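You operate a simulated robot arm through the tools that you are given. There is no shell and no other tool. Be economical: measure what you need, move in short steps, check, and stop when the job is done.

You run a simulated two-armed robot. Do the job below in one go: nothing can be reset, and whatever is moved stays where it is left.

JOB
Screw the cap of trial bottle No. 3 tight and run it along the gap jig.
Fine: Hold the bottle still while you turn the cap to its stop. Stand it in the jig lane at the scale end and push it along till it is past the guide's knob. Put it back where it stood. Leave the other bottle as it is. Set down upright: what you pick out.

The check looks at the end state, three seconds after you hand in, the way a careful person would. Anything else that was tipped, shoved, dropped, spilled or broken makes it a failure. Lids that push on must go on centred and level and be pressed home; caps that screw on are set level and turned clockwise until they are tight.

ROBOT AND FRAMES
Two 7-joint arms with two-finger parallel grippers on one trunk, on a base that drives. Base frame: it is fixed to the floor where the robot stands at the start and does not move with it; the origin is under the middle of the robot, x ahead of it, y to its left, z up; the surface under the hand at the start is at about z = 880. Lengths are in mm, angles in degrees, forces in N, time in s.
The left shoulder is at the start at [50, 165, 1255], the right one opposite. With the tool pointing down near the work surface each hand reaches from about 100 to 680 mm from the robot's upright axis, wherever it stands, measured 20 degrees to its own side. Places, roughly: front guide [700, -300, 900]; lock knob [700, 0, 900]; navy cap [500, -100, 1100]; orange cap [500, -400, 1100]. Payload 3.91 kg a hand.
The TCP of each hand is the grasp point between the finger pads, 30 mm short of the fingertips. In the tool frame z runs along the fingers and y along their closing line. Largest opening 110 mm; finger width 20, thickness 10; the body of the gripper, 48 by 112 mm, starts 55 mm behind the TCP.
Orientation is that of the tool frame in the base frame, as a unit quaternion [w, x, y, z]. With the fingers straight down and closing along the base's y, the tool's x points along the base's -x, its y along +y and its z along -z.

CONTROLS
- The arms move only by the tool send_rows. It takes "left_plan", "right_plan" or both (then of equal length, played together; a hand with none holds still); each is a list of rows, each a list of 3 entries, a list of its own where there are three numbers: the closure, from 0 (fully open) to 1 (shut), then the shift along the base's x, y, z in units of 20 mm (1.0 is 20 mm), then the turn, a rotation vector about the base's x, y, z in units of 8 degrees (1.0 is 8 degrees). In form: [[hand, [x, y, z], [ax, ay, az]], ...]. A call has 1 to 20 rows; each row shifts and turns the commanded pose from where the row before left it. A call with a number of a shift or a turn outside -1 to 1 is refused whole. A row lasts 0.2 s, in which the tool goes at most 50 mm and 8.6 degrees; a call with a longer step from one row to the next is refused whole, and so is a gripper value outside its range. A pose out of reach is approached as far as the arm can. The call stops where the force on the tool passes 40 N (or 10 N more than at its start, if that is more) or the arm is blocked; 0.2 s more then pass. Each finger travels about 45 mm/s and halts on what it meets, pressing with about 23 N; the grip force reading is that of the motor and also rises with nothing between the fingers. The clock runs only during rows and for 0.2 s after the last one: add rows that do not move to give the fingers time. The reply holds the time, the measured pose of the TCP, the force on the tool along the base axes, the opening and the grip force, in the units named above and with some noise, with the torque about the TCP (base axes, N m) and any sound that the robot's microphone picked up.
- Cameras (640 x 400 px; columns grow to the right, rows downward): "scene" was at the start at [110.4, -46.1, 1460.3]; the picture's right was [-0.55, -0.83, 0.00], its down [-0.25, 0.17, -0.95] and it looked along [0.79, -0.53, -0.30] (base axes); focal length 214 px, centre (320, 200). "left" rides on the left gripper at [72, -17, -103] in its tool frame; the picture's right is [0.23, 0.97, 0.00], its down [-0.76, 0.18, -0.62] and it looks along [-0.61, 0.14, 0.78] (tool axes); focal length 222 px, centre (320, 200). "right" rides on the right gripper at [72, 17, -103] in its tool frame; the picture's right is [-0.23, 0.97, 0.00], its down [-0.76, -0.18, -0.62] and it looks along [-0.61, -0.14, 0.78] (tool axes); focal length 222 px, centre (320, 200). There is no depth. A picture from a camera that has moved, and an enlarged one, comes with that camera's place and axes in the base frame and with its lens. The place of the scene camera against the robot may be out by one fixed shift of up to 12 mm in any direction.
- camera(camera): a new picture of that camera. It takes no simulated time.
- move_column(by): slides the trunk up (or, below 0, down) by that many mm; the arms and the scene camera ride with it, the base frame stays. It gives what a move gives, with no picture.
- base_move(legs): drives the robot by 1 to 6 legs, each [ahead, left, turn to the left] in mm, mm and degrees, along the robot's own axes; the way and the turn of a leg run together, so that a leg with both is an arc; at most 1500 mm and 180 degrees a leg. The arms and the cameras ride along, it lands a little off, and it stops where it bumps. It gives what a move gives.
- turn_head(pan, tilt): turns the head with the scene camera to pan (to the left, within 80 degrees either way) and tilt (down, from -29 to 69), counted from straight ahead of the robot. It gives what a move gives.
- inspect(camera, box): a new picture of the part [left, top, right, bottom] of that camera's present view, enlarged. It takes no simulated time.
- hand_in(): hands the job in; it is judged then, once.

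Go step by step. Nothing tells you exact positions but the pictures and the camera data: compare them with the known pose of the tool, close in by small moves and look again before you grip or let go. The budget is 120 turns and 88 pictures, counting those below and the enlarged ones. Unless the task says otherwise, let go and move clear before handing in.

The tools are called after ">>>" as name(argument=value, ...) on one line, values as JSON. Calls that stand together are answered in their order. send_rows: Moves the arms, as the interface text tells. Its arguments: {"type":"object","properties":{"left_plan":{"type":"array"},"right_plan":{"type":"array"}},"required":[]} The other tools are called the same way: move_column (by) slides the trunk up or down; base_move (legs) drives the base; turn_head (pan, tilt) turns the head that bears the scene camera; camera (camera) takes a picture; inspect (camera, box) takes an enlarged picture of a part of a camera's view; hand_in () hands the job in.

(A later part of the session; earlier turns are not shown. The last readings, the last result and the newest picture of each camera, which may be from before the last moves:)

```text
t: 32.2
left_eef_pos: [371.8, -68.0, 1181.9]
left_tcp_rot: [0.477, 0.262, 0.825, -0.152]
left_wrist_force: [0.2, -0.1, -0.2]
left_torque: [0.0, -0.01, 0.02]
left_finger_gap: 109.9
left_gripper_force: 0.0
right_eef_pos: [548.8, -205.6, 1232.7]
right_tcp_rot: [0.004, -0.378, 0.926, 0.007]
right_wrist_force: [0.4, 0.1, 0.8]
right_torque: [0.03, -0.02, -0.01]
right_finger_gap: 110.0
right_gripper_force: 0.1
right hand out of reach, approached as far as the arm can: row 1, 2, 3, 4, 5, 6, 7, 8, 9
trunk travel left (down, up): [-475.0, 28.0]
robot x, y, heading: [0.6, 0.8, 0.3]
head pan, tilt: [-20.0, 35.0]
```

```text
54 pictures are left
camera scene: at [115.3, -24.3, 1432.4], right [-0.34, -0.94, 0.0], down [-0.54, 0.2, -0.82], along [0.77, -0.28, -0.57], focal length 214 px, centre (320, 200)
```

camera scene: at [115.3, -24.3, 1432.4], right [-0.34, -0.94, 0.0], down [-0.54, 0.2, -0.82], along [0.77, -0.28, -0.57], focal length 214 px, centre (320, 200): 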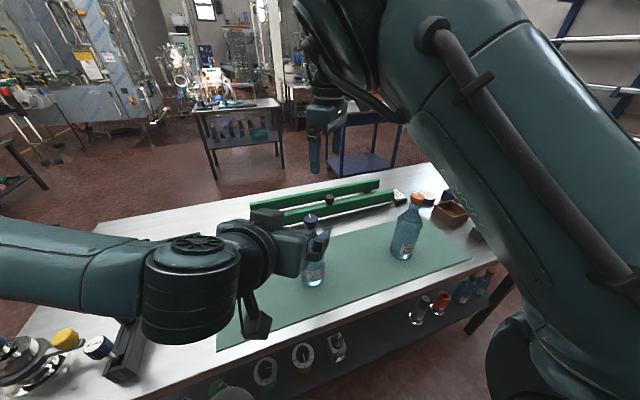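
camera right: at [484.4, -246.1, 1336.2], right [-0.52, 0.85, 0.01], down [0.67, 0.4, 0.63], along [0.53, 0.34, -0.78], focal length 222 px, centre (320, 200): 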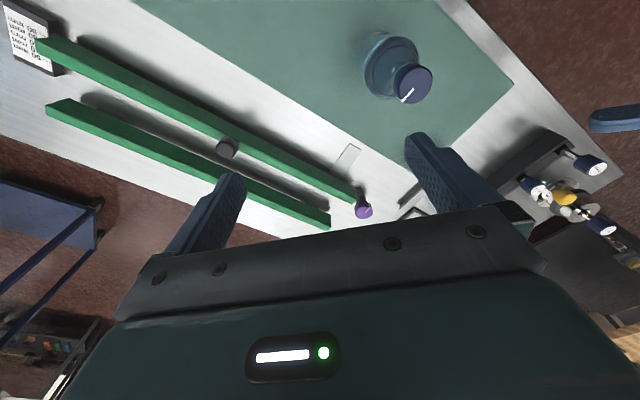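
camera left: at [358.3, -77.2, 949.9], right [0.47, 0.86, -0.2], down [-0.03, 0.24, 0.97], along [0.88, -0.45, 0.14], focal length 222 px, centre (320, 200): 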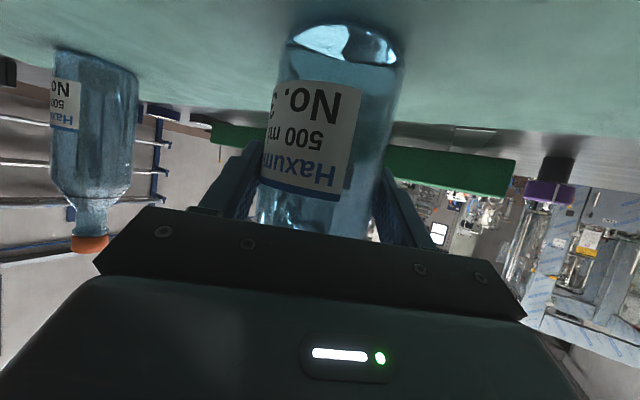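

The right arm has a minimum distance from its shoulder, so I'll back the base 130 mm and lower the trunk by 75 to put both hands in comfortable range.

>>> base_move(legs=[[-130, 0, 0]])

>>> move_column(by=-75)

>>> send_rows(right_plan=[[0, [0.5, 0.5, 0], [0, 0, 0]], [0, [0.5, 0.5, 0], [0, 0, 0]], [0, [0.5, 0.5, 0], [0, 0, 0]], [0, [0.5, 0.5, 0], [0, 0, 0]], [0, [0.5, 0.5, 0], [0, 0, 0]], [0, [0.5, 0.5, 0], [0, 0, 0]], [0, [0.1, 0.2, 0], [0, 0, 0]], [0, [0, 0, 0], [0, 0, 0]]])

>>> camera(camera="right")

```text
t: 33.5
left_eef_pos: [243.2, -67.8, 1181.0]
left_tcp_rot: [0.478, 0.261, 0.825, -0.151]
left_wrist_force: [0.3, 0.0, 0.3]
left_torque: [-0.02, -0.01, 0.0]
left_finger_gap: 109.7
left_gripper_force: 0.0
right_eef_pos: [419.7, -208.3, 1232.4]
right_tcp_rot: [0.001, -0.376, 0.927, 0.006]
right_wrist_force: [-1.2, -0.5, 0.4]
right_torque: [0.01, -0.05, -0.03]
right_finger_gap: 110.0
right_gripper_force: 0.1
trunk travel left (down, up): [-475.0, 28.0]
robot x, y, heading: [-127.8, 2.7, -0.1]
head pan, tilt: [-20.0, 35.0]
```

```text
t: 34.6
left_eef_pos: [244.4, -67.6, 1106.1]
left_tcp_rot: [0.477, 0.262, 0.825, -0.152]
left_wrist_force: [0.1, 0.2, 0.8]
left_torque: [-0.01, -0.01, 0.02]
left_finger_gap: 110.0
left_gripper_force: 0.2
right_eef_pos: [420.5, -209.2, 1156.4]
right_tcp_rot: [0.002, -0.376, 0.927, 0.006]
right_wrist_force: [0.6, 0.0, 0.3]
right_torque: [0.02, 0.01, 0.0]
right_finger_gap: 110.2
right_gripper_force: 0.1
trunk travel left (down, up): [-400.0, 103.0]
robot x, y, heading: [-126.7, 3.1, -0.0]
head pan, tilt: [-20.0, 35.0]
```

```text
t: 36.4
left_eef_pos: [243.0, -68.3, 1106.3]
left_tcp_rot: [0.477, 0.262, 0.825, -0.152]
left_wrist_force: [0.2, 0.6, 0.0]
left_torque: [-0.02, -0.01, 0.0]
left_finger_gap: 110.0
left_gripper_force: 0.2
right_eef_pos: [482.3, -143.2, 1156.8]
right_tcp_rot: [0.001, -0.376, 0.927, 0.006]
right_wrist_force: [0.4, -1.0, 0.1]
right_torque: [0.02, -0.02, 0.01]
right_finger_gap: 110.0
right_gripper_force: 0.0
trunk travel left (down, up): [-400.0, 103.0]
robot x, y, heading: [-127.7, 1.2, -0.0]
head pan, tilt: [-20.0, 35.0]
```

```text
53 pictures are left
camera right: at [419.8, -182.8, 1259.5], right [-0.52, 0.86, 0.01], down [0.67, 0.4, 0.63], along [0.53, 0.33, -0.78], focal length 222 px, centre (320, 200)
```

right: 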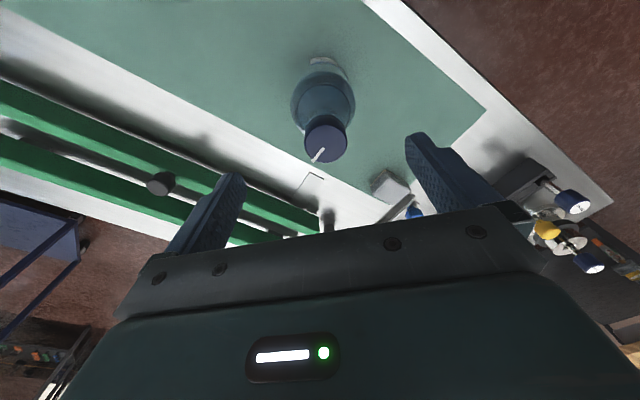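

Right hand is now over the cap, which I put at (474, -143). Next the left hand goes to its standoff on the grasp line.

>>> send_rows(left_plan=[[0, [0.956, -0.106, -0.57], [0, 0, 0]], [0, [0.956, -0.106, -0.57], [0, 0, 0]], [0, [0.956, -0.106, -0.57], [0, 0, 0]], [0, [0.956, -0.106, -0.57], [0, 0, 0]], [0, [0.956, -0.106, -0.57], [0, 0, 0]], [0, [0.956, -0.106, -0.57], [0, 0, 0]], [0, [0.956, -0.106, -0.57], [0, 0, 0]], [0, [0.956, -0.106, -0.57], [0, 0, 0]], [0, [0, 0, 0], [0, 0, 0]]])

>>> camera(camera="left")

>>> camera(camera="scene")

```text
t: 38.4
left_eef_pos: [398.9, -83.8, 1013.9]
left_tcp_rot: [0.476, 0.263, 0.825, -0.152]
left_wrist_force: [0.3, 0.3, 0.9]
left_torque: [-0.02, 0.01, 0.0]
left_finger_gap: 109.9
left_gripper_force: 0.0
right_eef_pos: [483.7, -142.9, 1157.9]
right_tcp_rot: [0.001, -0.377, 0.926, 0.006]
right_wrist_force: [0.1, -0.2, -0.9]
right_torque: [0.01, -0.02, 0.0]
right_finger_gap: 109.8
right_gripper_force: 0.1
trunk travel left (down, up): [-400.0, 103.0]
robot x, y, heading: [-129.6, 0.9, -0.4]
head pan, tilt: [-20.0, 35.0]
```

```text
52 pictures are left
camera left: at [285.5, -25.4, 1002.4], right [0.47, 0.86, -0.2], down [-0.03, 0.24, 0.97], along [0.88, -0.45, 0.14], focal length 222 px, centre (320, 200)
```

left: 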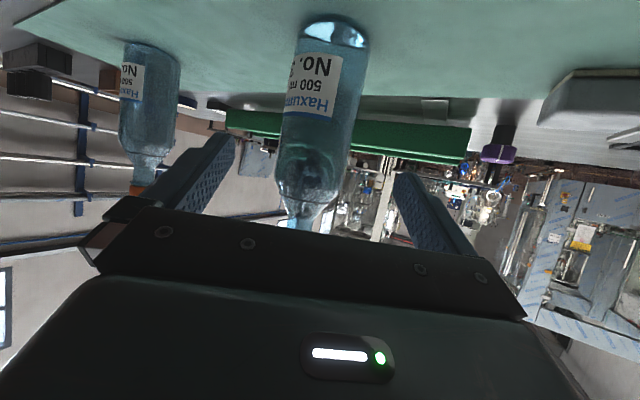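

```text
51 pictures are left
camera scene: at [-12.1, -24.5, 1357.4], right [-0.34, -0.94, 0.0], down [-0.54, 0.2, -0.82], along [0.77, -0.28, -0.57], focal length 214 px, centre (320, 200)
```

scene: 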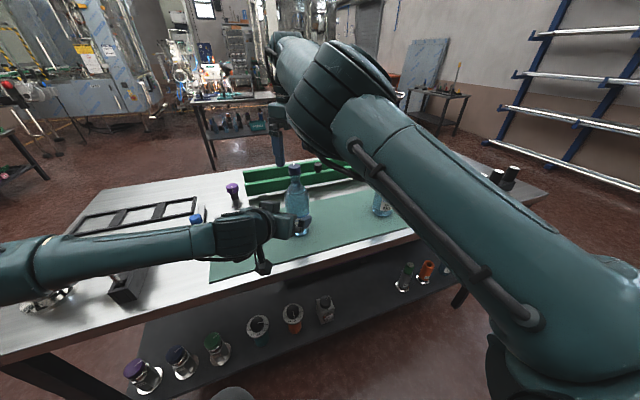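

The geometry is consistent, with the bottle at about (475, -143). I'll advance and close.

>>> send_rows(left_plan=[[0, [0.625, -0.49, -0.45], [0, 0, 0]], [0, [0.625, -0.49, -0.45], [0, 0, 0]], [0, [0.625, -0.49, -0.45], [0, 0, 0]], [0, [0.625, -0.49, -0.45], [0, 0, 0]], [0, [0.625, -0.49, -0.45], [0, 0, 0]], [0, [0.625, -0.49, -0.45], [0, 0, 0]], [0.3, [0, 0, 0], [0, 0, 0]], [1, [0, 0, 0], [0, 0, 0]], [1, [0, 0, 0], [0, 0, 0]], [1, [0, 0, 0], [0, 0, 0]], [1, [0, 0, 0], [0, 0, 0]]])

>>> camera(camera="right")

>>> inspect(camera="scene", box=[220, 120, 380, 280])

```text
t: 40.8
left_eef_pos: [471.8, -143.6, 960.2]
left_tcp_rot: [0.476, 0.263, 0.825, -0.152]
left_wrist_force: [0.5, 0.3, 0.4]
left_torque: [0.11, -0.14, -0.02]
left_finger_gap: 69.4
left_gripper_force: 23.3
right_eef_pos: [484.0, -142.7, 1157.9]
right_tcp_rot: [0.001, -0.376, 0.927, 0.006]
right_wrist_force: [-0.2, -0.7, -0.3]
right_torque: [0.0, 0.05, -0.01]
right_finger_gap: 110.2
right_gripper_force: 0.0
trunk travel left (down, up): [-400.0, 103.0]
robot x, y, heading: [-127.6, 0.4, -0.2]
head pan, tilt: [-20.0, 35.0]
```

```text
50 pictures are left
camera right: at [419.9, -183.0, 1259.5], right [-0.52, 0.86, 0.01], down [0.67, 0.4, 0.63], along [0.53, 0.33, -0.78], focal length 222 px, centre (320, 200)
```

right: 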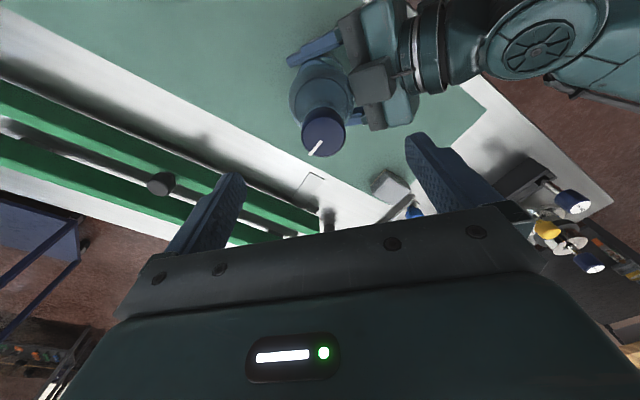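

```text
2.50 times, centred on (300, 200) of scene
camera zoom: at [-11.7, -24.4, 1357.3], right [-0.34, -0.94, 0.0], down [-0.54, 0.2, -0.82], along [0.77, -0.28, -0.57], focal length 536 px, centre (370, 200)
```

zoom: 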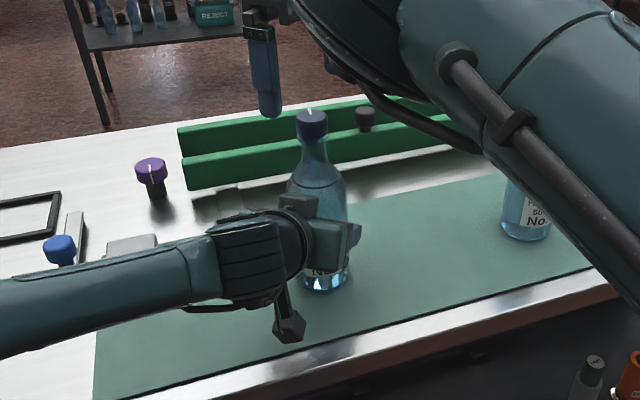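

The cap is now at about (469, -148). I'll centre the right hand over it and wind the wrist back counter-clockwise by 45°.

>>> send_rows(right_plan=[[0, [-0.125, -0.05, 0], [0, 0, 0.9375]], [0, [-0.125, -0.05, 0], [0, 0, 0.9375]], [0, [-0.125, -0.05, 0], [0, 0, 0.9375]], [0, [-0.125, -0.05, 0], [0, 0, 0.9375]], [0, [-0.125, -0.05, 0], [0, 0, 0.9375]], [0, [-0.125, -0.05, 0], [0, 0, 0.9375]], [0, [0, 0, 0], [0, 0, 0]]])

>>> camera(camera="right")

```text
t: 42.4
left_eef_pos: [471.7, -144.3, 959.7]
left_tcp_rot: [0.476, 0.263, 0.825, -0.152]
left_wrist_force: [-0.6, 1.3, 0.5]
left_torque: [0.18, -0.07, 0.05]
left_finger_gap: 69.0
left_gripper_force: 23.6
right_eef_pos: [468.8, -150.5, 1157.5]
right_tcp_rot: [-0.002, -0.703, 0.712, 0.006]
right_wrist_force: [-0.5, -0.8, -0.6]
right_torque: [-0.01, 0.01, 0.0]
right_finger_gap: 109.9
right_gripper_force: 0.1
trunk travel left (down, up): [-400.0, 103.0]
robot x, y, heading: [-125.8, 0.5, 0.0]
head pan, tilt: [-20.0, 35.0]
```

```text
48 pictures are left
camera right: at [451.6, -223.2, 1260.0], right [-0.97, 0.24, 0.01], down [0.19, 0.76, 0.63], along [0.14, 0.61, -0.78], focal length 222 px, centre (320, 200)
```

right: 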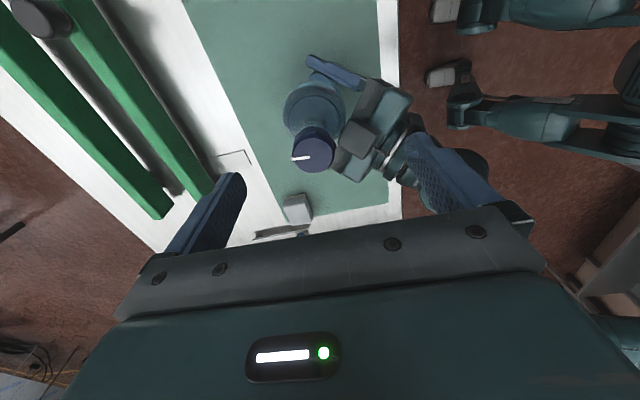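

Combining the two views, the cap centre is about (472.5, -147) with its top near 1103. I'll lower the right hand around the cap and close it.

>>> send_rows(right_plan=[[0, [0.1, 0.08, -0.7], [0, 0, 0]], [0, [0.1, 0.08, -0.7], [0, 0, 0]], [0, [0, 0, -0.7], [0, 0, 0]], [0, [0, 0, -0.7], [0, 0, 0]], [0, [0, 0, 0], [0, 0, 0]]])

>>> camera(camera="right")

>>> inspect(camera="scene", box=[220, 120, 380, 280])

```text
t: 43.6
left_eef_pos: [472.2, -143.7, 960.8]
left_tcp_rot: [0.476, 0.263, 0.825, -0.152]
left_wrist_force: [0.2, 0.8, 0.7]
left_torque: [0.15, -0.05, -0.02]
left_finger_gap: 69.5
left_gripper_force: 23.1
right_eef_pos: [471.7, -146.4, 1100.7]
right_tcp_rot: [-0.002, -0.702, 0.712, 0.006]
right_wrist_force: [0.4, 0.6, -0.2]
right_torque: [0.0, 0.01, 0.01]
right_finger_gap: 109.6
right_gripper_force: 0.0
trunk travel left (down, up): [-400.0, 103.0]
robot x, y, heading: [-126.3, 1.6, -0.0]
head pan, tilt: [-20.0, 35.0]
```

```text
47 pictures are left
camera right: at [454.4, -219.8, 1203.6], right [-0.97, 0.24, 0.01], down [0.2, 0.75, 0.63], along [0.14, 0.61, -0.78], focal length 222 px, centre (320, 200)
```

right: 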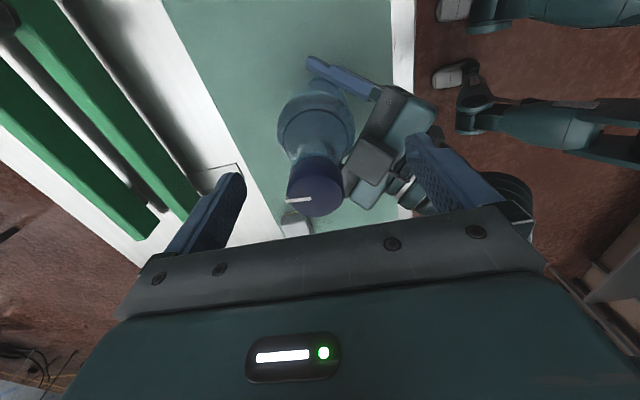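

```text
2.50 times, centred on (300, 200) of scene
camera zoom: at [-11.7, -24.5, 1357.3], right [-0.34, -0.94, 0.0], down [-0.54, 0.2, -0.82], along [0.77, -0.28, -0.57], focal length 536 px, centre (370, 200)
```

zoom: 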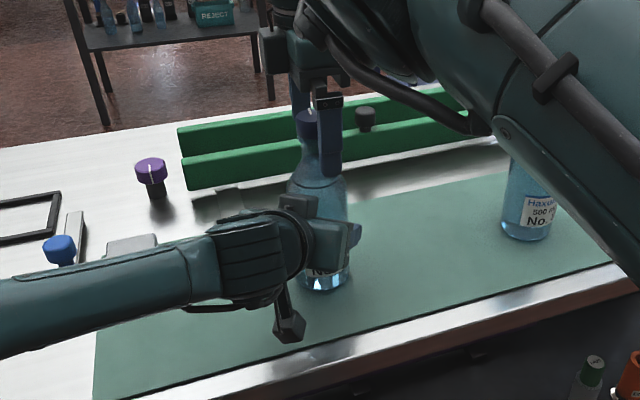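

The hand is centred on the cap. I'm closing the right hand on it.

>>> send_rows(right_plan=[[1, [0, 0, 0], [0, 0, 0]], [1, [0, 0, 0], [0, 0, 0]], [1, [0, 0, 0], [0, 0, 0]], [1, [0, 0, 0], [0, 0, 0]], [1, [0, 0, 0], [0, 0, 0]], [1, [0, 0, 0], [0, 0, 0]], [1, [0, 0, 0], [0, 0, 0]]])

>>> send_rows(right_plan=[[1, [0, 0, 0], [0, 0, -0.9375]], [1, [0, 0, 0], [0, 0, -0.9375]], [1, [0, 0, 0], [0, 0, -0.9375]], [1, [0, 0, 0], [0, 0, -0.9375]], [1, [0, 0, 0], [0, 0, -0.9375]], [1, [0, 0, 0], [0, 0, -0.9375]]])

>>> camera(camera="right")

```text
t: 45.2
left_eef_pos: [472.0, -145.2, 961.2]
left_tcp_rot: [0.477, 0.262, 0.825, -0.153]
left_wrist_force: [-10.8, 0.4, 1.3]
left_torque: [0.07, -0.69, 0.13]
left_finger_gap: 69.3
left_gripper_force: 23.2
right_eef_pos: [471.7, -146.5, 1102.6]
right_tcp_rot: [-0.001, -0.702, 0.712, 0.005]
right_wrist_force: [11.1, -1.1, -0.2]
right_torque: [-0.29, -0.77, -0.1]
right_finger_gap: 32.7
right_gripper_force: 23.0
trunk travel left (down, up): [-400.0, 103.0]
robot x, y, heading: [-126.7, -0.5, -0.0]
head pan, tilt: [-20.0, 35.0]
```

```text
t: 46.6
left_eef_pos: [471.8, -143.1, 959.7]
left_tcp_rot: [0.478, 0.26, 0.825, -0.15]
left_wrist_force: [6.0, -3.3, -0.3]
left_torque: [0.16, 0.57, -0.2]
left_finger_gap: 68.5
left_gripper_force: 23.5
right_eef_pos: [470.8, -146.9, 1100.2]
right_tcp_rot: [-0.001, -0.375, 0.927, 0.007]
right_wrist_force: [-6.3, 2.2, 5.7]
right_torque: [-0.07, 0.05, 0.18]
right_finger_gap: 33.0
right_gripper_force: 23.1
trunk travel left (down, up): [-400.0, 103.0]
robot x, y, heading: [-126.6, -1.3, -0.1]
head pan, tilt: [-20.0, 35.0]
```

```text
45 pictures are left
camera right: at [407.6, -186.6, 1203.3], right [-0.51, 0.86, 0.01], down [0.67, 0.39, 0.63], along [0.53, 0.33, -0.78], focal length 222 px, centre (320, 200)
```

right: 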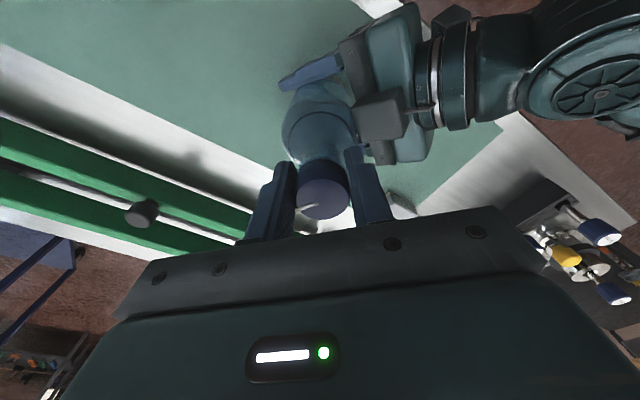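

The cap turns with the hand. I'll continue clockwise and watch the torque.

>>> send_rows(right_plan=[[1, [0, 0, 0], [0, 0, -0.9375]], [1, [0, 0, 0], [0, 0, -0.9375]], [1, [0, 0, 0], [0, 0, -0.9375]], [1, [0, 0, 0], [0, 0, -0.9375]], [1, [0, 0, 0], [0, 0, -0.9375]], [1, [0, 0, 0], [0, 0, -0.9375]]])

>>> send_rows(right_plan=[[1, [0, 0, 0], [0, 0, -0.9375]], [1, [0, 0, 0], [0, 0, -0.9375]], [1, [0, 0, 0], [0, 0, -0.9375]], [1, [0, 0, 0], [0, 0, -0.9375]], [1, [0, 0, 0], [0, 0, -0.9375]], [1, [0, 0, 0], [0, 0, -0.9375]]])

>>> camera(camera="right")

```text
t: 48.0
left_eef_pos: [471.3, -145.1, 961.6]
left_tcp_rot: [0.477, 0.263, 0.825, -0.153]
left_wrist_force: [2.6, -3.8, 0.8]
left_torque: [0.56, -0.1, -0.22]
left_finger_gap: 68.6
left_gripper_force: 23.4
right_eef_pos: [473.3, -147.1, 1100.2]
right_tcp_rot: [0.002, 0.008, 1.0, 0.006]
right_wrist_force: [-1.0, 6.2, -0.4]
right_torque: [0.11, 0.06, 0.3]
right_finger_gap: 32.5
right_gripper_force: 23.2
trunk travel left (down, up): [-400.0, 103.0]
robot x, y, heading: [-127.7, 1.0, -0.1]
head pan, tilt: [-20.0, 35.0]
```

```text
t: 49.4
left_eef_pos: [473.0, -143.9, 962.0]
left_tcp_rot: [0.479, 0.259, 0.825, -0.151]
left_wrist_force: [0.1, 0.8, 0.6]
left_torque: [-0.01, 0.01, -0.01]
left_finger_gap: 0.1
left_gripper_force: 22.9
right_eef_pos: [398.2, -349.5, 1043.0]
right_tcp_rot: [0.006, 0.389, 0.921, 0.004]
right_wrist_force: [0.5, -0.3, -0.5]
right_torque: [-0.03, 0.01, -0.03]
right_finger_gap: 0.0
right_gripper_force: 22.4
right hand out of reach, approached as far as the arm can: row 1, 2, 3, 4, 5, 6
trunk travel left (down, up): [-400.0, 103.0]
robot x, y, heading: [-126.3, 0.2, -0.1]
head pan, tilt: [-20.0, 35.0]
```

```text
44 pictures are left
camera right: at [357.5, -286.6, 1145.0], right [0.86, 0.52, 0.01], down [0.39, -0.67, 0.63], along [0.33, -0.53, -0.78], focal length 222 px, centre (320, 200)
```

right: 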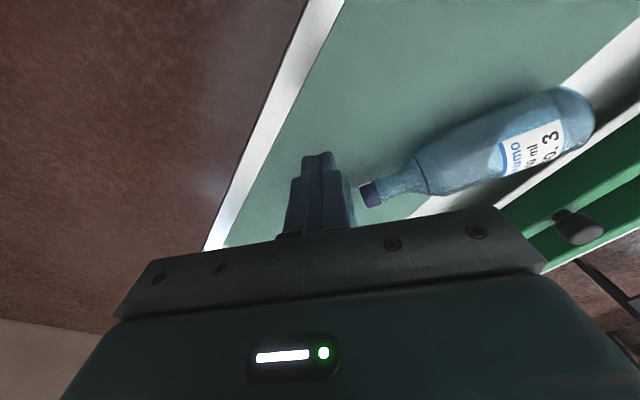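

The right wrist hit its limit and the arm swung away, pulling bottle No. 3 over; it now lies on the mat. I'll look at the situation before moving anything.

>>> camera(camera="scene")

>>> camera(camera="left")

>>> inspect(camera="right", box=[280, 60, 640, 260])

```text
43 pictures are left
camera scene: at [-12.4, -24.4, 1357.5], right [-0.34, -0.94, 0.0], down [-0.54, 0.2, -0.82], along [0.77, -0.28, -0.57], focal length 214 px, centre (320, 200)
```

scene: 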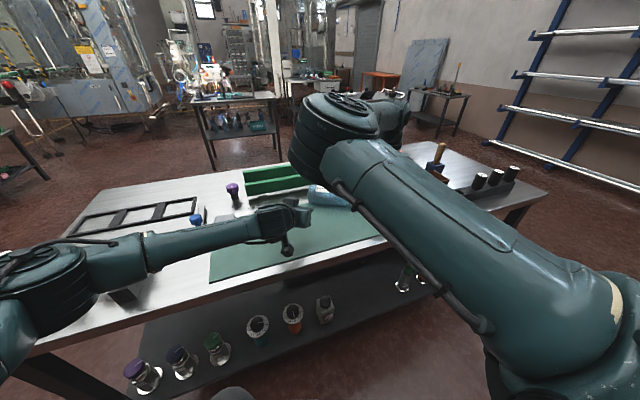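

```text
42 pictures are left
camera left: at [360.0, -85.0, 949.8], right [0.47, 0.86, -0.2], down [-0.03, 0.24, 0.97], along [0.88, -0.45, 0.14], focal length 222 px, centre (320, 200)
```

left: 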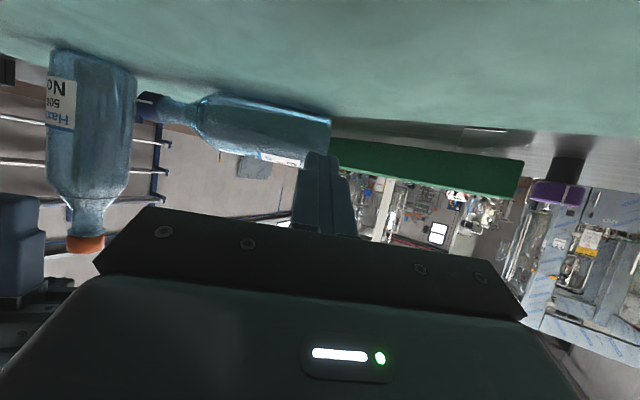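

```text
1.78 times, centred on (460, 160) of right
camera zoom: at [357.5, -286.6, 1145.0], right [0.86, 0.52, 0.01], down [0.39, -0.67, 0.63], along [0.33, -0.53, -0.78], focal length 395 px, centre (71, 271)
```

zoom: 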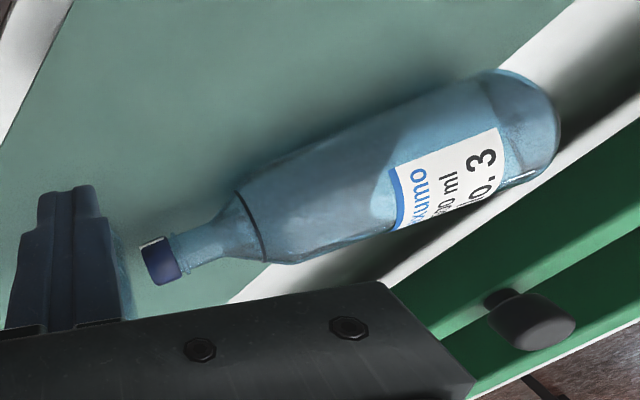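

Bottle No. 3 lies from base (638, -211) to cap (508, -401). No. 8 and the jig look unmoved. I'll draw both hands back up and away, slowly, and learn the right wrist's good range (yaw at or above 0).

>>> send_rows(right_plan=[[1, [0, 0, 0.8], [0, 0, 0]], [1, [0, 0, 0.8], [0, 0, 0]], [1, [0, 0, 0.8], [0, 0, 0]], [1, [0, 0, 0.8], [0, 0, 0]], [1, [0, 0, 0.8], [0, 0, 0]], [1, [0, 0, 0.8], [0, 0, 0]], [1, [0, 0, 0.8], [0, 0, 0]], [1, [0, 0, 0.8], [0, 0, 0]]], left_plan=[[1, [-0.7, 0.49, 0.49], [0, 0, 0]], [1, [-0.7, 0.49, 0.49], [0, 0, 0]], [1, [-0.7, 0.49, 0.49], [0, 0, 0]], [1, [-0.7, 0.49, 0.49], [0, 0, 0]], [1, [-0.7, 0.49, 0.49], [0, 0, 0]], [1, [-0.7, 0.49, 0.49], [0, 0, 0]], [1, [-0.7, 0.49, 0.49], [0, 0, 0]], [1, [-0.7, 0.49, 0.49], [0, 0, 0]]])

>>> camera(camera="right")

```text
t: 51.2
left_eef_pos: [360.6, -65.5, 1039.9]
left_tcp_rot: [0.478, 0.262, 0.825, -0.152]
left_wrist_force: [-0.6, 0.3, 0.6]
left_torque: [0.0, 0.01, -0.03]
left_finger_gap: 0.0
left_gripper_force: 22.6
right_eef_pos: [397.1, -349.1, 1170.1]
right_tcp_rot: [0.005, 0.387, 0.922, 0.004]
right_wrist_force: [-0.6, -0.4, 0.5]
right_torque: [0.02, -0.01, 0.01]
right_finger_gap: 0.0
right_gripper_force: 23.1
trunk travel left (down, up): [-400.0, 103.0]
robot x, y, heading: [-126.5, -0.2, -0.1]
head pan, tilt: [-20.0, 35.0]
```

```text
40 pictures are left
camera right: at [356.6, -285.6, 1272.2], right [0.85, 0.52, 0.01], down [0.4, -0.67, 0.63], along [0.33, -0.53, -0.78], focal length 222 px, centre (320, 200)
```

right: 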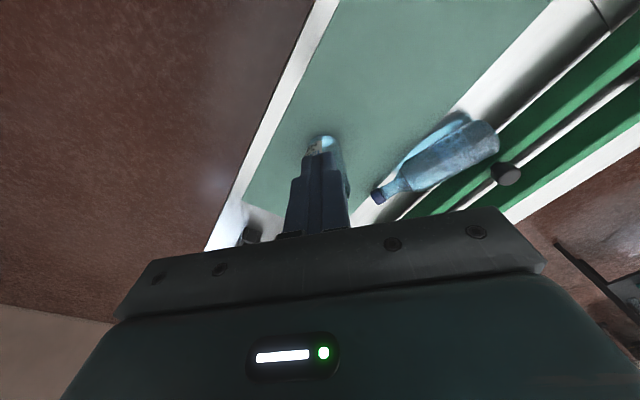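

The bottle rolled slowly forward and has come against the front guide. Lifting it by the neck with its base on the table would let it swing upright, but first I must bring the base closer. I'll raise the left arm and the trunk so nothing is brushed on the way.

>>> send_rows(left_plan=[[1, [-0.3, 0.3, 1], [0, 0, 0]], [1, [-0.3, 0.3, 1], [0, 0, 0]], [1, [0, 0.3, 1], [0, 0, 0]], [1, [0, 0.3, 1], [0, 0, 0]], [1, [0, 0.3, 1], [0, 0, 0]], [1, [0, 0, 1], [0, 0, 0]], [1, [0, 0, 1], [0, 0, 0]], [1, [0, 0, 1], [0, 0, 0]], [1, [0, 0, 1], [0, 0, 0]]])

>>> move_column(by=100)

>>> camera(camera="right")

>>> camera(camera="scene")

```text
t: 53.2
left_eef_pos: [348.7, -36.3, 1220.4]
left_tcp_rot: [0.478, 0.262, 0.825, -0.151]
left_wrist_force: [-0.1, -0.1, 1.3]
left_torque: [0.01, 0.01, -0.02]
left_finger_gap: 0.0
left_gripper_force: 22.9
right_eef_pos: [397.4, -349.6, 1170.1]
right_tcp_rot: [0.006, 0.386, 0.922, 0.004]
right_wrist_force: [-0.5, -0.6, 0.1]
right_torque: [-0.01, 0.06, -0.04]
right_finger_gap: 0.0
right_gripper_force: 22.8
trunk travel left (down, up): [-400.0, 103.0]
robot x, y, heading: [-130.3, -1.5, -0.2]
head pan, tilt: [-20.0, 35.0]
```

```text
t: 54.5
left_eef_pos: [348.4, -36.4, 1318.7]
left_tcp_rot: [0.478, 0.262, 0.825, -0.152]
left_wrist_force: [0.3, 0.0, -0.1]
left_torque: [0.0, 0.03, 0.03]
left_finger_gap: 0.0
left_gripper_force: 22.8
right_eef_pos: [397.6, -348.9, 1269.6]
right_tcp_rot: [0.005, 0.386, 0.922, 0.004]
right_wrist_force: [-0.6, -0.2, -0.3]
right_torque: [-0.02, 0.0, 0.0]
right_finger_gap: 0.0
right_gripper_force: 22.9
trunk travel left (down, up): [-500.0, 3.0]
robot x, y, heading: [-124.5, 0.4, 0.2]
head pan, tilt: [-20.0, 35.0]
```

```text
39 pictures are left
camera right: at [356.9, -285.8, 1372.0], right [0.85, 0.52, 0.01], down [0.4, -0.67, 0.63], along [0.33, -0.53, -0.78], focal length 222 px, centre (320, 200)
```

right: 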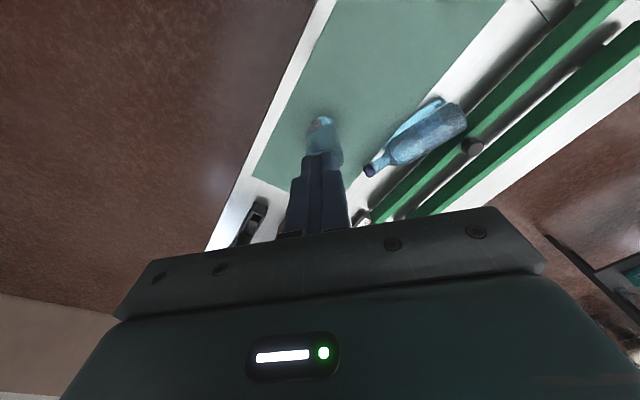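

```text
38 pictures are left
camera scene: at [-11.7, -24.5, 1457.3], right [-0.34, -0.94, 0.0], down [-0.54, 0.2, -0.82], along [0.77, -0.28, -0.57], focal length 214 px, centre (320, 200)
```

scene: 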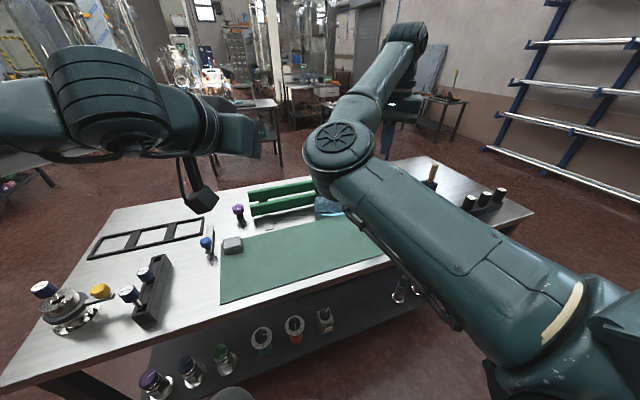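

The bottle has settled with its cap near (605, -453) and its base near (672, -269), resting against the guide. I'll drive ahead and to the right, high above everything.

>>> base_move(legs=[[0, -270, 0], [240, 0, 0]])

>>> camera(camera="right")

>>> camera(camera="left")

```text
t: 58.8
left_eef_pos: [546.8, -306.2, 1318.4]
left_tcp_rot: [0.478, 0.261, 0.825, -0.151]
left_wrist_force: [-1.1, -0.2, 0.7]
left_torque: [0.02, -0.03, 0.02]
left_finger_gap: 0.1
left_gripper_force: 23.1
right_eef_pos: [596.6, -619.5, 1269.8]
right_tcp_rot: [0.005, 0.385, 0.923, 0.003]
right_wrist_force: [0.0, -0.4, 1.0]
right_torque: [-0.05, -0.02, 0.02]
right_finger_gap: 0.0
right_gripper_force: 23.1
trunk travel left (down, up): [-500.0, 3.0]
robot x, y, heading: [73.7, -271.3, -0.2]
head pan, tilt: [-20.0, 35.0]
stopped in leg 2: the robot was blocked; the commanded pose is now the measured one
```

```text
37 pictures are left
camera right: at [555.3, -556.8, 1371.6], right [0.85, 0.52, 0.01], down [0.4, -0.67, 0.63], along [0.34, -0.53, -0.78], focal length 222 px, centre (320, 200)
```

right: 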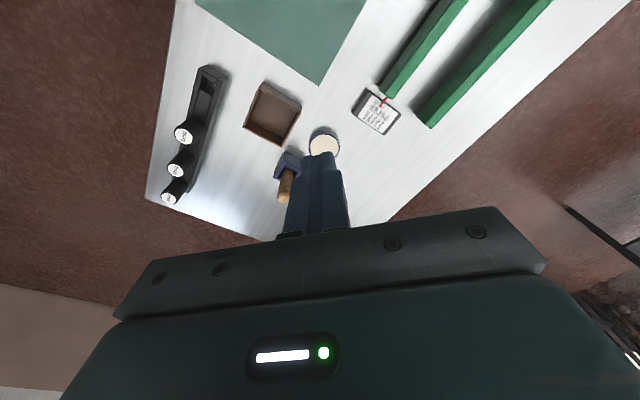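

```text
36 pictures are left
camera left: at [433.3, -248.9, 1307.7], right [0.47, 0.86, -0.2], down [-0.03, 0.24, 0.97], along [0.88, -0.45, 0.14], focal length 222 px, centre (320, 200)
```

left: 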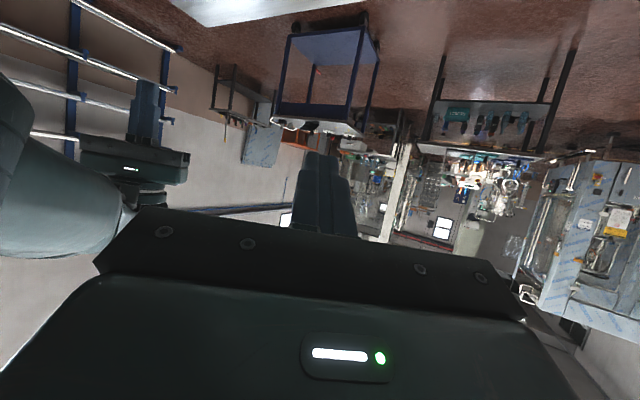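

The base bumped at x≈74, so that is as near as it goes; I'll back off a little. Then I'll turn the right hand in the free air toward the yaw needed across the bottle's neck (about +70°).

>>> base_move(legs=[[-15, 0, 0]])

>>> send_rows(right_plan=[[1, [0, 0.3, 0], [0, 0, 0.96]], [1, [0, 0.3, 0], [0, 0, 0.96]], [1, [0, 0.3, 0], [0, 0, 0.96]], [1, [0, 0.3, 0], [0, 0, 0.96]], [0, [0, 0.3, 0], [0, 0, 0.96]], [0, [0, 0.3, 0], [0, 0, 0.96]], [0, [0, 0.3, 0], [0, 0, 0.96]], [0, [0, 0.3, 0], [0, 0, 0.96]]])

>>> send_rows(right_plan=[[0, [0, 0.5, -0.2], [0, 0, 0.96]], [0, [0, 0.5, -0.2], [0, 0, 0.96]], [0, [0, 0.5, -0.2], [0, 0, 0.96]], [0, [0, 0.5, -0.2], [0, 0, 0.96]], [0, [0, 0.5, -0.2], [0, 0, 0.96]], [0, [0, 0.5, -0.2], [0, 0, 0.96]], [0, [0, 0.5, -0.2], [0, 0, 0.96]]])

>>> camera(camera="right")

```text
t: 59.6
left_eef_pos: [533.9, -307.3, 1319.1]
left_tcp_rot: [0.477, 0.26, 0.826, -0.15]
left_wrist_force: [0.0, 0.5, -0.1]
left_torque: [0.02, 0.01, 0.01]
left_finger_gap: 0.0
left_gripper_force: 22.8
right_eef_pos: [582.9, -619.9, 1269.1]
right_tcp_rot: [0.004, 0.385, 0.923, 0.004]
right_wrist_force: [0.8, -0.3, 0.5]
right_torque: [-0.01, 0.0, 0.0]
right_finger_gap: 0.0
right_gripper_force: 23.2
trunk travel left (down, up): [-500.0, 3.0]
robot x, y, heading: [56.7, -276.4, -0.2]
head pan, tilt: [-20.0, 35.0]
```

```text
t: 61.4
left_eef_pos: [533.2, -305.4, 1318.9]
left_tcp_rot: [0.477, 0.261, 0.826, -0.151]
left_wrist_force: [1.0, -0.1, 0.0]
left_torque: [-0.02, 0.0, 0.02]
left_finger_gap: 0.1
left_gripper_force: 22.9
right_eef_pos: [586.2, -587.2, 1268.0]
right_tcp_rot: [0.001, -0.141, 0.99, 0.006]
right_wrist_force: [-0.5, 0.1, 0.1]
right_torque: [-0.03, 0.04, -0.04]
right_finger_gap: 86.7
right_gripper_force: 0.1
right hand out of reach, approached as far as the arm can: row 6, 7
trunk travel left (down, up): [-500.0, 3.0]
robot x, y, heading: [59.0, -275.0, -0.0]
head pan, tilt: [-20.0, 35.0]
```

```text
t: 63.0
left_eef_pos: [533.5, -305.9, 1318.5]
left_tcp_rot: [0.477, 0.26, 0.826, -0.15]
left_wrist_force: [0.9, 0.0, -0.1]
left_torque: [0.03, -0.01, 0.03]
left_finger_gap: 0.1
left_gripper_force: 23.6
right_eef_pos: [584.0, -591.9, 1239.5]
right_tcp_rot: [-0.001, -0.574, 0.819, 0.005]
right_wrist_force: [0.0, 0.6, 0.4]
right_torque: [-0.01, 0.0, 0.0]
right_finger_gap: 109.9
right_gripper_force: 0.1
right hand out of reach, approached as far as the arm can: row 1, 2, 3, 4, 5, 6, 7
trunk travel left (down, up): [-500.0, 3.0]
robot x, y, heading: [56.4, -273.9, -0.2]
head pan, tilt: [-20.0, 35.0]
```

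```text
35 pictures are left
camera right: at [544.3, -655.0, 1343.2], right [-0.84, 0.55, 0.01], down [0.43, 0.65, 0.63], along [0.33, 0.53, -0.78], focal length 222 px, centre (320, 200)
```

right: 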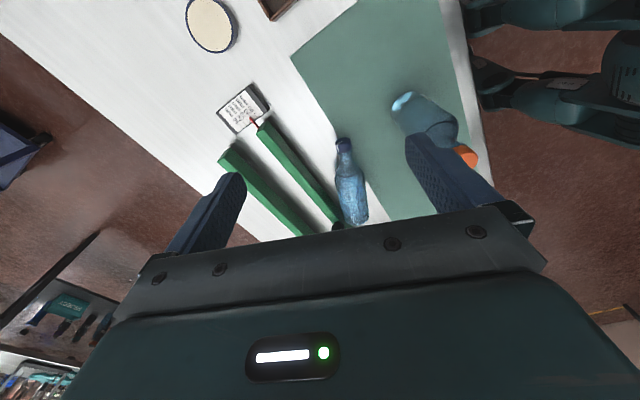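

The right arm has a minimum shoulder-to-wrist distance in this posture, so I'll back the base about 50 mm. Then I'll bring the right hand above the cap end, which lies at about (603, -458).

>>> base_move(legs=[[-50, 0, 0]])

>>> send_rows(right_plan=[[0, [0.6, 0.8, -0.8], [0, 0, 0]], [0, [0.6, 0.8, -0.8], [0, 0, 0]], [0, [0.6, 0.8, -0.8], [0, 0, 0]], [0, [0.6, 0.8, -0.8], [0, 0, 0]], [0, [0.6, 0.8, -0.8], [0, 0, 0]], [0, [0.2, 0.8, -0.8], [0, 0, 0]], [0, [0.2, 0.8, -0.8], [0, 0, 0]], [0, [0, 0.8, -0.8], [0, 0, 0]], [0, [0, 0, 0], [0, 0, 0]]])

>>> camera(camera="right")

```text
t: 63.9
left_eef_pos: [482.8, -307.6, 1318.5]
left_tcp_rot: [0.477, 0.26, 0.826, -0.15]
left_wrist_force: [-1.7, 0.5, 0.3]
left_torque: [0.03, -0.04, 0.0]
left_finger_gap: 0.0
left_gripper_force: 22.9
right_eef_pos: [534.3, -590.6, 1241.2]
right_tcp_rot: [0.0, -0.574, 0.819, 0.006]
right_wrist_force: [0.0, -0.3, -1.2]
right_torque: [0.0, 0.02, -0.01]
right_finger_gap: 109.9
right_gripper_force: 0.0
trunk travel left (down, up): [-500.0, 3.0]
robot x, y, heading: [7.5, -272.6, 0.1]
head pan, tilt: [-20.0, 35.0]
```

```text
t: 65.9
left_eef_pos: [482.6, -306.5, 1317.9]
left_tcp_rot: [0.477, 0.26, 0.826, -0.151]
left_wrist_force: [-0.6, -0.8, -0.5]
left_torque: [0.0, 0.02, 0.02]
left_finger_gap: 0.0
left_gripper_force: 22.6
right_eef_pos: [606.4, -467.2, 1112.9]
right_tcp_rot: [-0.001, -0.572, 0.82, 0.005]
right_wrist_force: [0.6, -0.3, -0.1]
right_torque: [0.04, 0.03, 0.02]
right_finger_gap: 110.0
right_gripper_force: 0.1
right hand out of reach, approached as far as the arm can: row 1
trunk travel left (down, up): [-500.0, 3.0]
robot x, y, heading: [9.3, -274.4, 0.2]
head pan, tilt: [-20.0, 35.0]
```

```text
34 pictures are left
camera right: at [565.4, -530.3, 1215.2], right [-0.84, 0.55, 0.01], down [0.43, 0.65, 0.63], along [0.34, 0.53, -0.78], focal length 222 px, centre (320, 200)
```

right: 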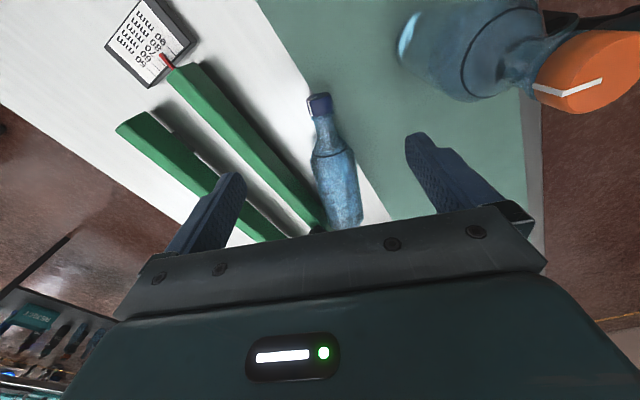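

The hand is well aligned with the cap lying at (608, -459). I'm lowering onto it.

>>> send_rows(right_plan=[[0, [0.02, 0.07, -0.96], [0, 0, 0]], [0, [0.02, 0.07, -0.96], [0, 0, 0]], [0, [0.02, 0.07, -0.96], [0, 0, 0]], [0, [0.02, 0.07, -0.96], [0, 0, 0]], [0, [0.02, 0.07, -0.96], [0, 0, 0]], [0, [0.02, 0.07, -0.96], [0, 0, 0]], [0, [0.02, 0.07, -0.96], [0, 0, 0]], [0, [0.02, 0.07, -0.96], [0, 0, 0]], [0, [0, 0, 0], [0, 0, 0]]])

>>> camera(camera="right")

```text
t: 67.9
left_eef_pos: [483.5, -305.7, 1319.2]
left_tcp_rot: [0.476, 0.26, 0.827, -0.151]
left_wrist_force: [0.1, -0.1, -0.5]
left_torque: [-0.01, 0.0, 0.0]
left_finger_gap: 0.1
left_gripper_force: 23.0
right_eef_pos: [606.9, -457.1, 959.8]
right_tcp_rot: [-0.001, -0.573, 0.819, 0.006]
right_wrist_force: [-0.7, -0.5, 0.1]
right_torque: [0.01, 0.02, -0.02]
right_finger_gap: 109.9
right_gripper_force: 0.0
trunk travel left (down, up): [-500.0, 3.0]
robot x, y, heading: [4.6, -272.4, -0.0]
head pan, tilt: [-20.0, 35.0]
```

```text
33 pictures are left
camera right: at [567.2, -520.1, 1062.5], right [-0.84, 0.55, 0.01], down [0.43, 0.65, 0.63], along [0.34, 0.53, -0.78], focal length 222 px, centre (320, 200)
```

right: 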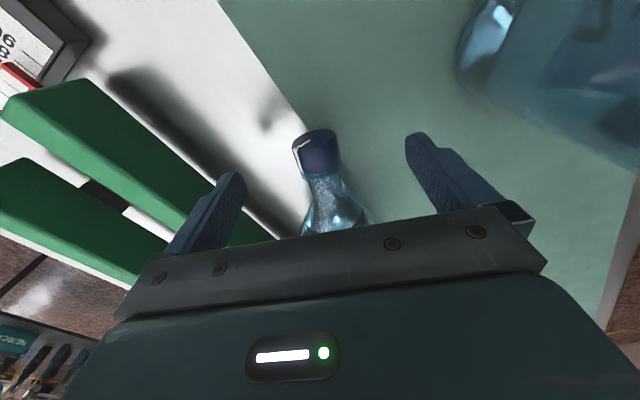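

Aligned within a few mm. I'll do the last descent and close on the cap.

>>> send_rows(right_plan=[[0, [0.08, 0.12, -0.95], [0, 0, 0]], [0, [0.08, 0.12, -0.95], [0, 0, 0]], [0, [0, 0, 0], [0, 0, 0]], [1, [0, 0, 0], [0, 0, 0]], [1, [0, 0, 0], [0, 0, 0]], [1, [0, 0, 0], [0, 0, 0]], [1, [0, 0, 0], [0, 0, 0]], [1, [0, 0, 0], [0, 0, 0]], [1, [0, 0, 0], [0, 0, 0]], [1, [0, 0, 0], [0, 0, 0]]])

>>> send_rows(right_plan=[[1, [0, 0, 0.3], [0, 0, 0]], [1, [0, 0, 0.5], [0, 0, 0]], [1, [0, 0, 0.5], [0, 0, 0]], [1, [0, 0, 0.5], [0, 0, 0]], [1, [0, 0, 0.5], [0, 0, 0]], [1, [0, 0, 0.5], [0, 0, 0]], [1, [0, 0, 0], [0, 0, 0]]])

>>> camera(camera="right")

```text
t: 70.1
left_eef_pos: [478.0, -304.7, 1322.6]
left_tcp_rot: [0.479, 0.26, 0.825, -0.15]
left_wrist_force: [-0.3, -0.1, 0.0]
left_torque: [0.02, -0.01, -0.03]
left_finger_gap: 0.4
left_gripper_force: 22.9
right_eef_pos: [614.9, -452.0, 937.7]
right_tcp_rot: [0.01, -0.573, 0.82, -0.004]
right_wrist_force: [-0.4, 1.0, 1.0]
right_torque: [-0.03, 0.06, 0.24]
right_finger_gap: 32.7
right_gripper_force: 22.9
trunk travel left (down, up): [-500.0, 3.0]
robot x, y, heading: [6.4, -271.4, 0.1]
head pan, tilt: [-20.0, 35.0]
```

```text
t: 71.7
left_eef_pos: [483.4, -307.3, 1318.4]
left_tcp_rot: [0.477, 0.261, 0.826, -0.151]
left_wrist_force: [-0.1, -0.8, 0.8]
left_torque: [0.04, -0.01, -0.04]
left_finger_gap: 0.0
left_gripper_force: 23.2
right_eef_pos: [612.2, -450.3, 978.9]
right_tcp_rot: [-0.001, -0.573, 0.82, 0.006]
right_wrist_force: [0.6, 0.3, -5.2]
right_torque: [-0.52, 0.16, 0.04]
right_finger_gap: 32.2
right_gripper_force: 22.6
trunk travel left (down, up): [-500.0, 3.0]
robot x, y, heading: [6.9, -271.5, -0.4]
head pan, tilt: [-20.0, 35.0]
```

```text
32 pictures are left
camera right: at [571.8, -513.7, 1079.9], right [-0.84, 0.55, 0.01], down [0.43, 0.65, 0.63], along [0.33, 0.53, -0.78], focal length 222 px, centre (320, 200)
```

right: 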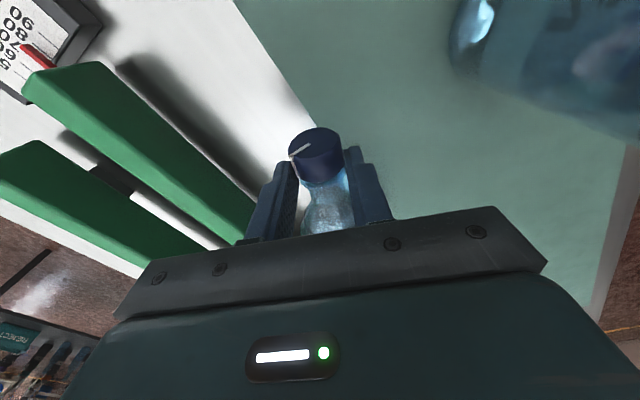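

The cap is gripped (32 mm) and the bottle is lifting with its base still low. I'll keep lifting so it swings up.

>>> send_rows(right_plan=[[1, [0, 0, 0.6], [0, 0, 0]], [1, [0, 0, 0.6], [0, 0, 0]], [1, [0, 0, 0.6], [0, 0, 0]], [1, [0, 0, 0.6], [0, 0, 0]], [1, [0, 0, 0.6], [0, 0, 0]], [1, [0, 0, 0.6], [0, 0, 0]], [1, [0, 0, 0.6], [0, 0, 0]], [1, [0, 0, 0.6], [0, 0, 0]], [1, [0, 0, 0.6], [0, 0, 0]], [1, [0, 0, 0], [0, 0, 0]]])

>>> turn_head(pan=-12, tilt=28)

>>> camera(camera="right")

>>> camera(camera="scene")

```text
t: 73.9
left_eef_pos: [483.5, -307.3, 1318.9]
left_tcp_rot: [0.478, 0.259, 0.826, -0.15]
left_wrist_force: [0.5, -0.1, -0.1]
left_torque: [-0.03, 0.02, 0.0]
left_finger_gap: 0.0
left_gripper_force: 23.0
right_eef_pos: [611.9, -451.1, 1084.6]
right_tcp_rot: [-0.001, -0.572, 0.82, 0.007]
right_wrist_force: [-0.1, -0.2, -5.1]
right_torque: [-0.58, 0.17, -0.02]
right_finger_gap: 32.2
right_gripper_force: 23.4
trunk travel left (down, up): [-500.0, 3.0]
robot x, y, heading: [4.5, -267.2, -0.2]
head pan, tilt: [-20.0, 35.0]
```

```text
t: 74.6
left_eef_pos: [482.9, -307.4, 1318.0]
left_tcp_rot: [0.477, 0.26, 0.826, -0.151]
left_wrist_force: [0.7, 0.3, 0.2]
left_torque: [-0.01, -0.04, -0.03]
left_finger_gap: 0.0
left_gripper_force: 23.9
right_eef_pos: [612.6, -450.9, 1084.0]
right_tcp_rot: [-0.001, -0.573, 0.82, 0.007]
right_wrist_force: [-0.1, 0.0, -5.8]
right_torque: [-0.55, 0.21, -0.06]
right_finger_gap: 32.6
right_gripper_force: 23.1
trunk travel left (down, up): [-500.0, 3.0]
robot x, y, heading: [6.8, -270.9, 0.2]
head pan, tilt: [-12.0, 28.0]
```

```text
31 pictures are left
camera right: at [571.8, -513.4, 1187.1], right [-0.84, 0.55, 0.01], down [0.43, 0.65, 0.63], along [0.33, 0.53, -0.78], focal length 222 px, centre (320, 200)
```

right: 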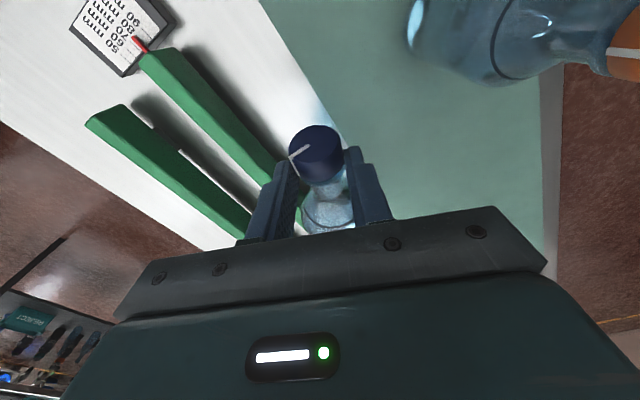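

```text
30 pictures are left
camera scene: at [129.9, -285.4, 1468.2], right [-0.21, -0.98, 0.0], down [-0.46, 0.1, -0.88], along [0.86, -0.18, -0.47], focal length 214 px, centre (320, 200)
```

scene: 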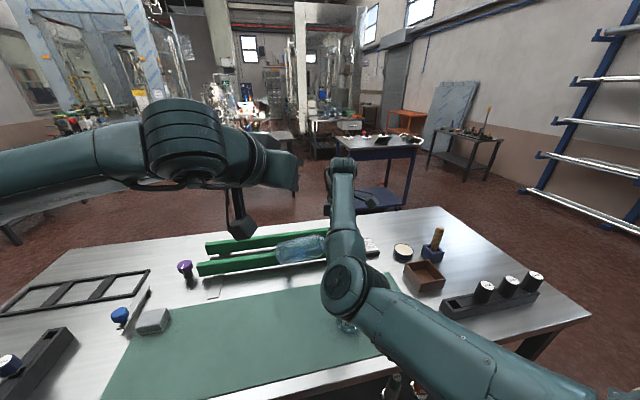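

The bottle is held by the cap but stays nearly level, as the grip is firm. I'll raise it and tilt the hand in small, checked steps to swing the base down.

>>> send_rows(right_plan=[[1, [-0.2, 0, 1], [0, 0, 0]], [1, [-0.2, 0, 1], [0, 0, 0]], [1, [-0.2, 0, 1], [0, 0, 0]], [1, [-0.2, 0, 0], [-0.8, 0.3, 0]], [1, [-0.2, 0, 0], [-0.8, 0.3, 0]], [1, [0, 0, 0], [-0.8, 0.3, 0]], [1, [0, 0, 0], [0, 0, 0]]])

>>> send_rows(right_plan=[[1, [0, 0, 0], [-0.8, 0.3, 0]], [1, [0, 0, 0], [-0.8, 0.3, 0]], [1, [0, 0, 0], [0, 0, 0]]])

>>> camera(camera="scene")

```text
t: 76.2
left_eef_pos: [484.2, -307.3, 1318.5]
left_tcp_rot: [0.478, 0.259, 0.826, -0.15]
left_wrist_force: [-0.7, 0.5, 0.1]
left_torque: [0.01, -0.01, -0.01]
left_finger_gap: 0.1
left_gripper_force: 23.2
right_eef_pos: [607.4, -453.7, 1141.7]
right_tcp_rot: [-0.148, -0.563, 0.807, -0.095]
right_wrist_force: [0.1, -0.6, -4.9]
right_torque: [-0.34, 0.15, 0.0]
right_finger_gap: 32.2
right_gripper_force: 22.7
right hand out of reach, approached as far as the arm can: row 3, 5
trunk travel left (down, up): [-500.0, 3.0]
robot x, y, heading: [7.7, -273.6, 0.1]
head pan, tilt: [-12.0, 28.0]
```

```text
t: 77.0
left_eef_pos: [483.7, -308.1, 1319.5]
left_tcp_rot: [0.477, 0.26, 0.826, -0.151]
left_wrist_force: [0.6, -0.6, 1.0]
left_torque: [0.0, 0.01, -0.03]
left_finger_gap: 0.0
left_gripper_force: 22.9
right_eef_pos: [606.8, -454.1, 1140.9]
right_tcp_rot: [-0.243, -0.548, 0.785, -0.161]
right_wrist_force: [-0.1, -0.9, -5.3]
right_torque: [-0.24, 0.06, -0.01]
right_finger_gap: 32.2
right_gripper_force: 23.3
trunk travel left (down, up): [-500.0, 3.0]
robot x, y, heading: [10.9, -272.9, 0.1]
head pan, tilt: [-12.0, 28.0]
```

```text
29 pictures are left
camera scene: at [129.8, -285.3, 1468.3], right [-0.21, -0.98, 0.0], down [-0.46, 0.1, -0.88], along [0.86, -0.18, -0.47], focal length 214 px, centre (320, 200)
```

scene: 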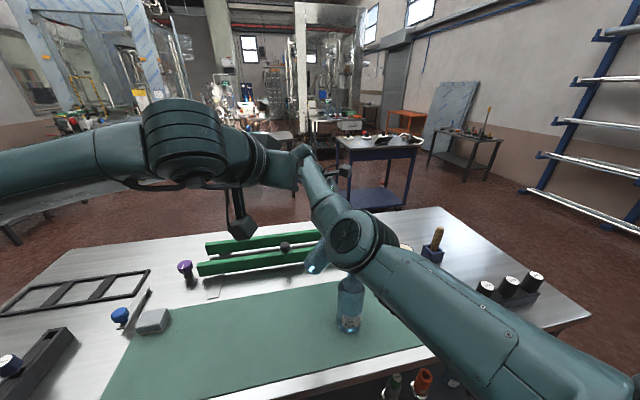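

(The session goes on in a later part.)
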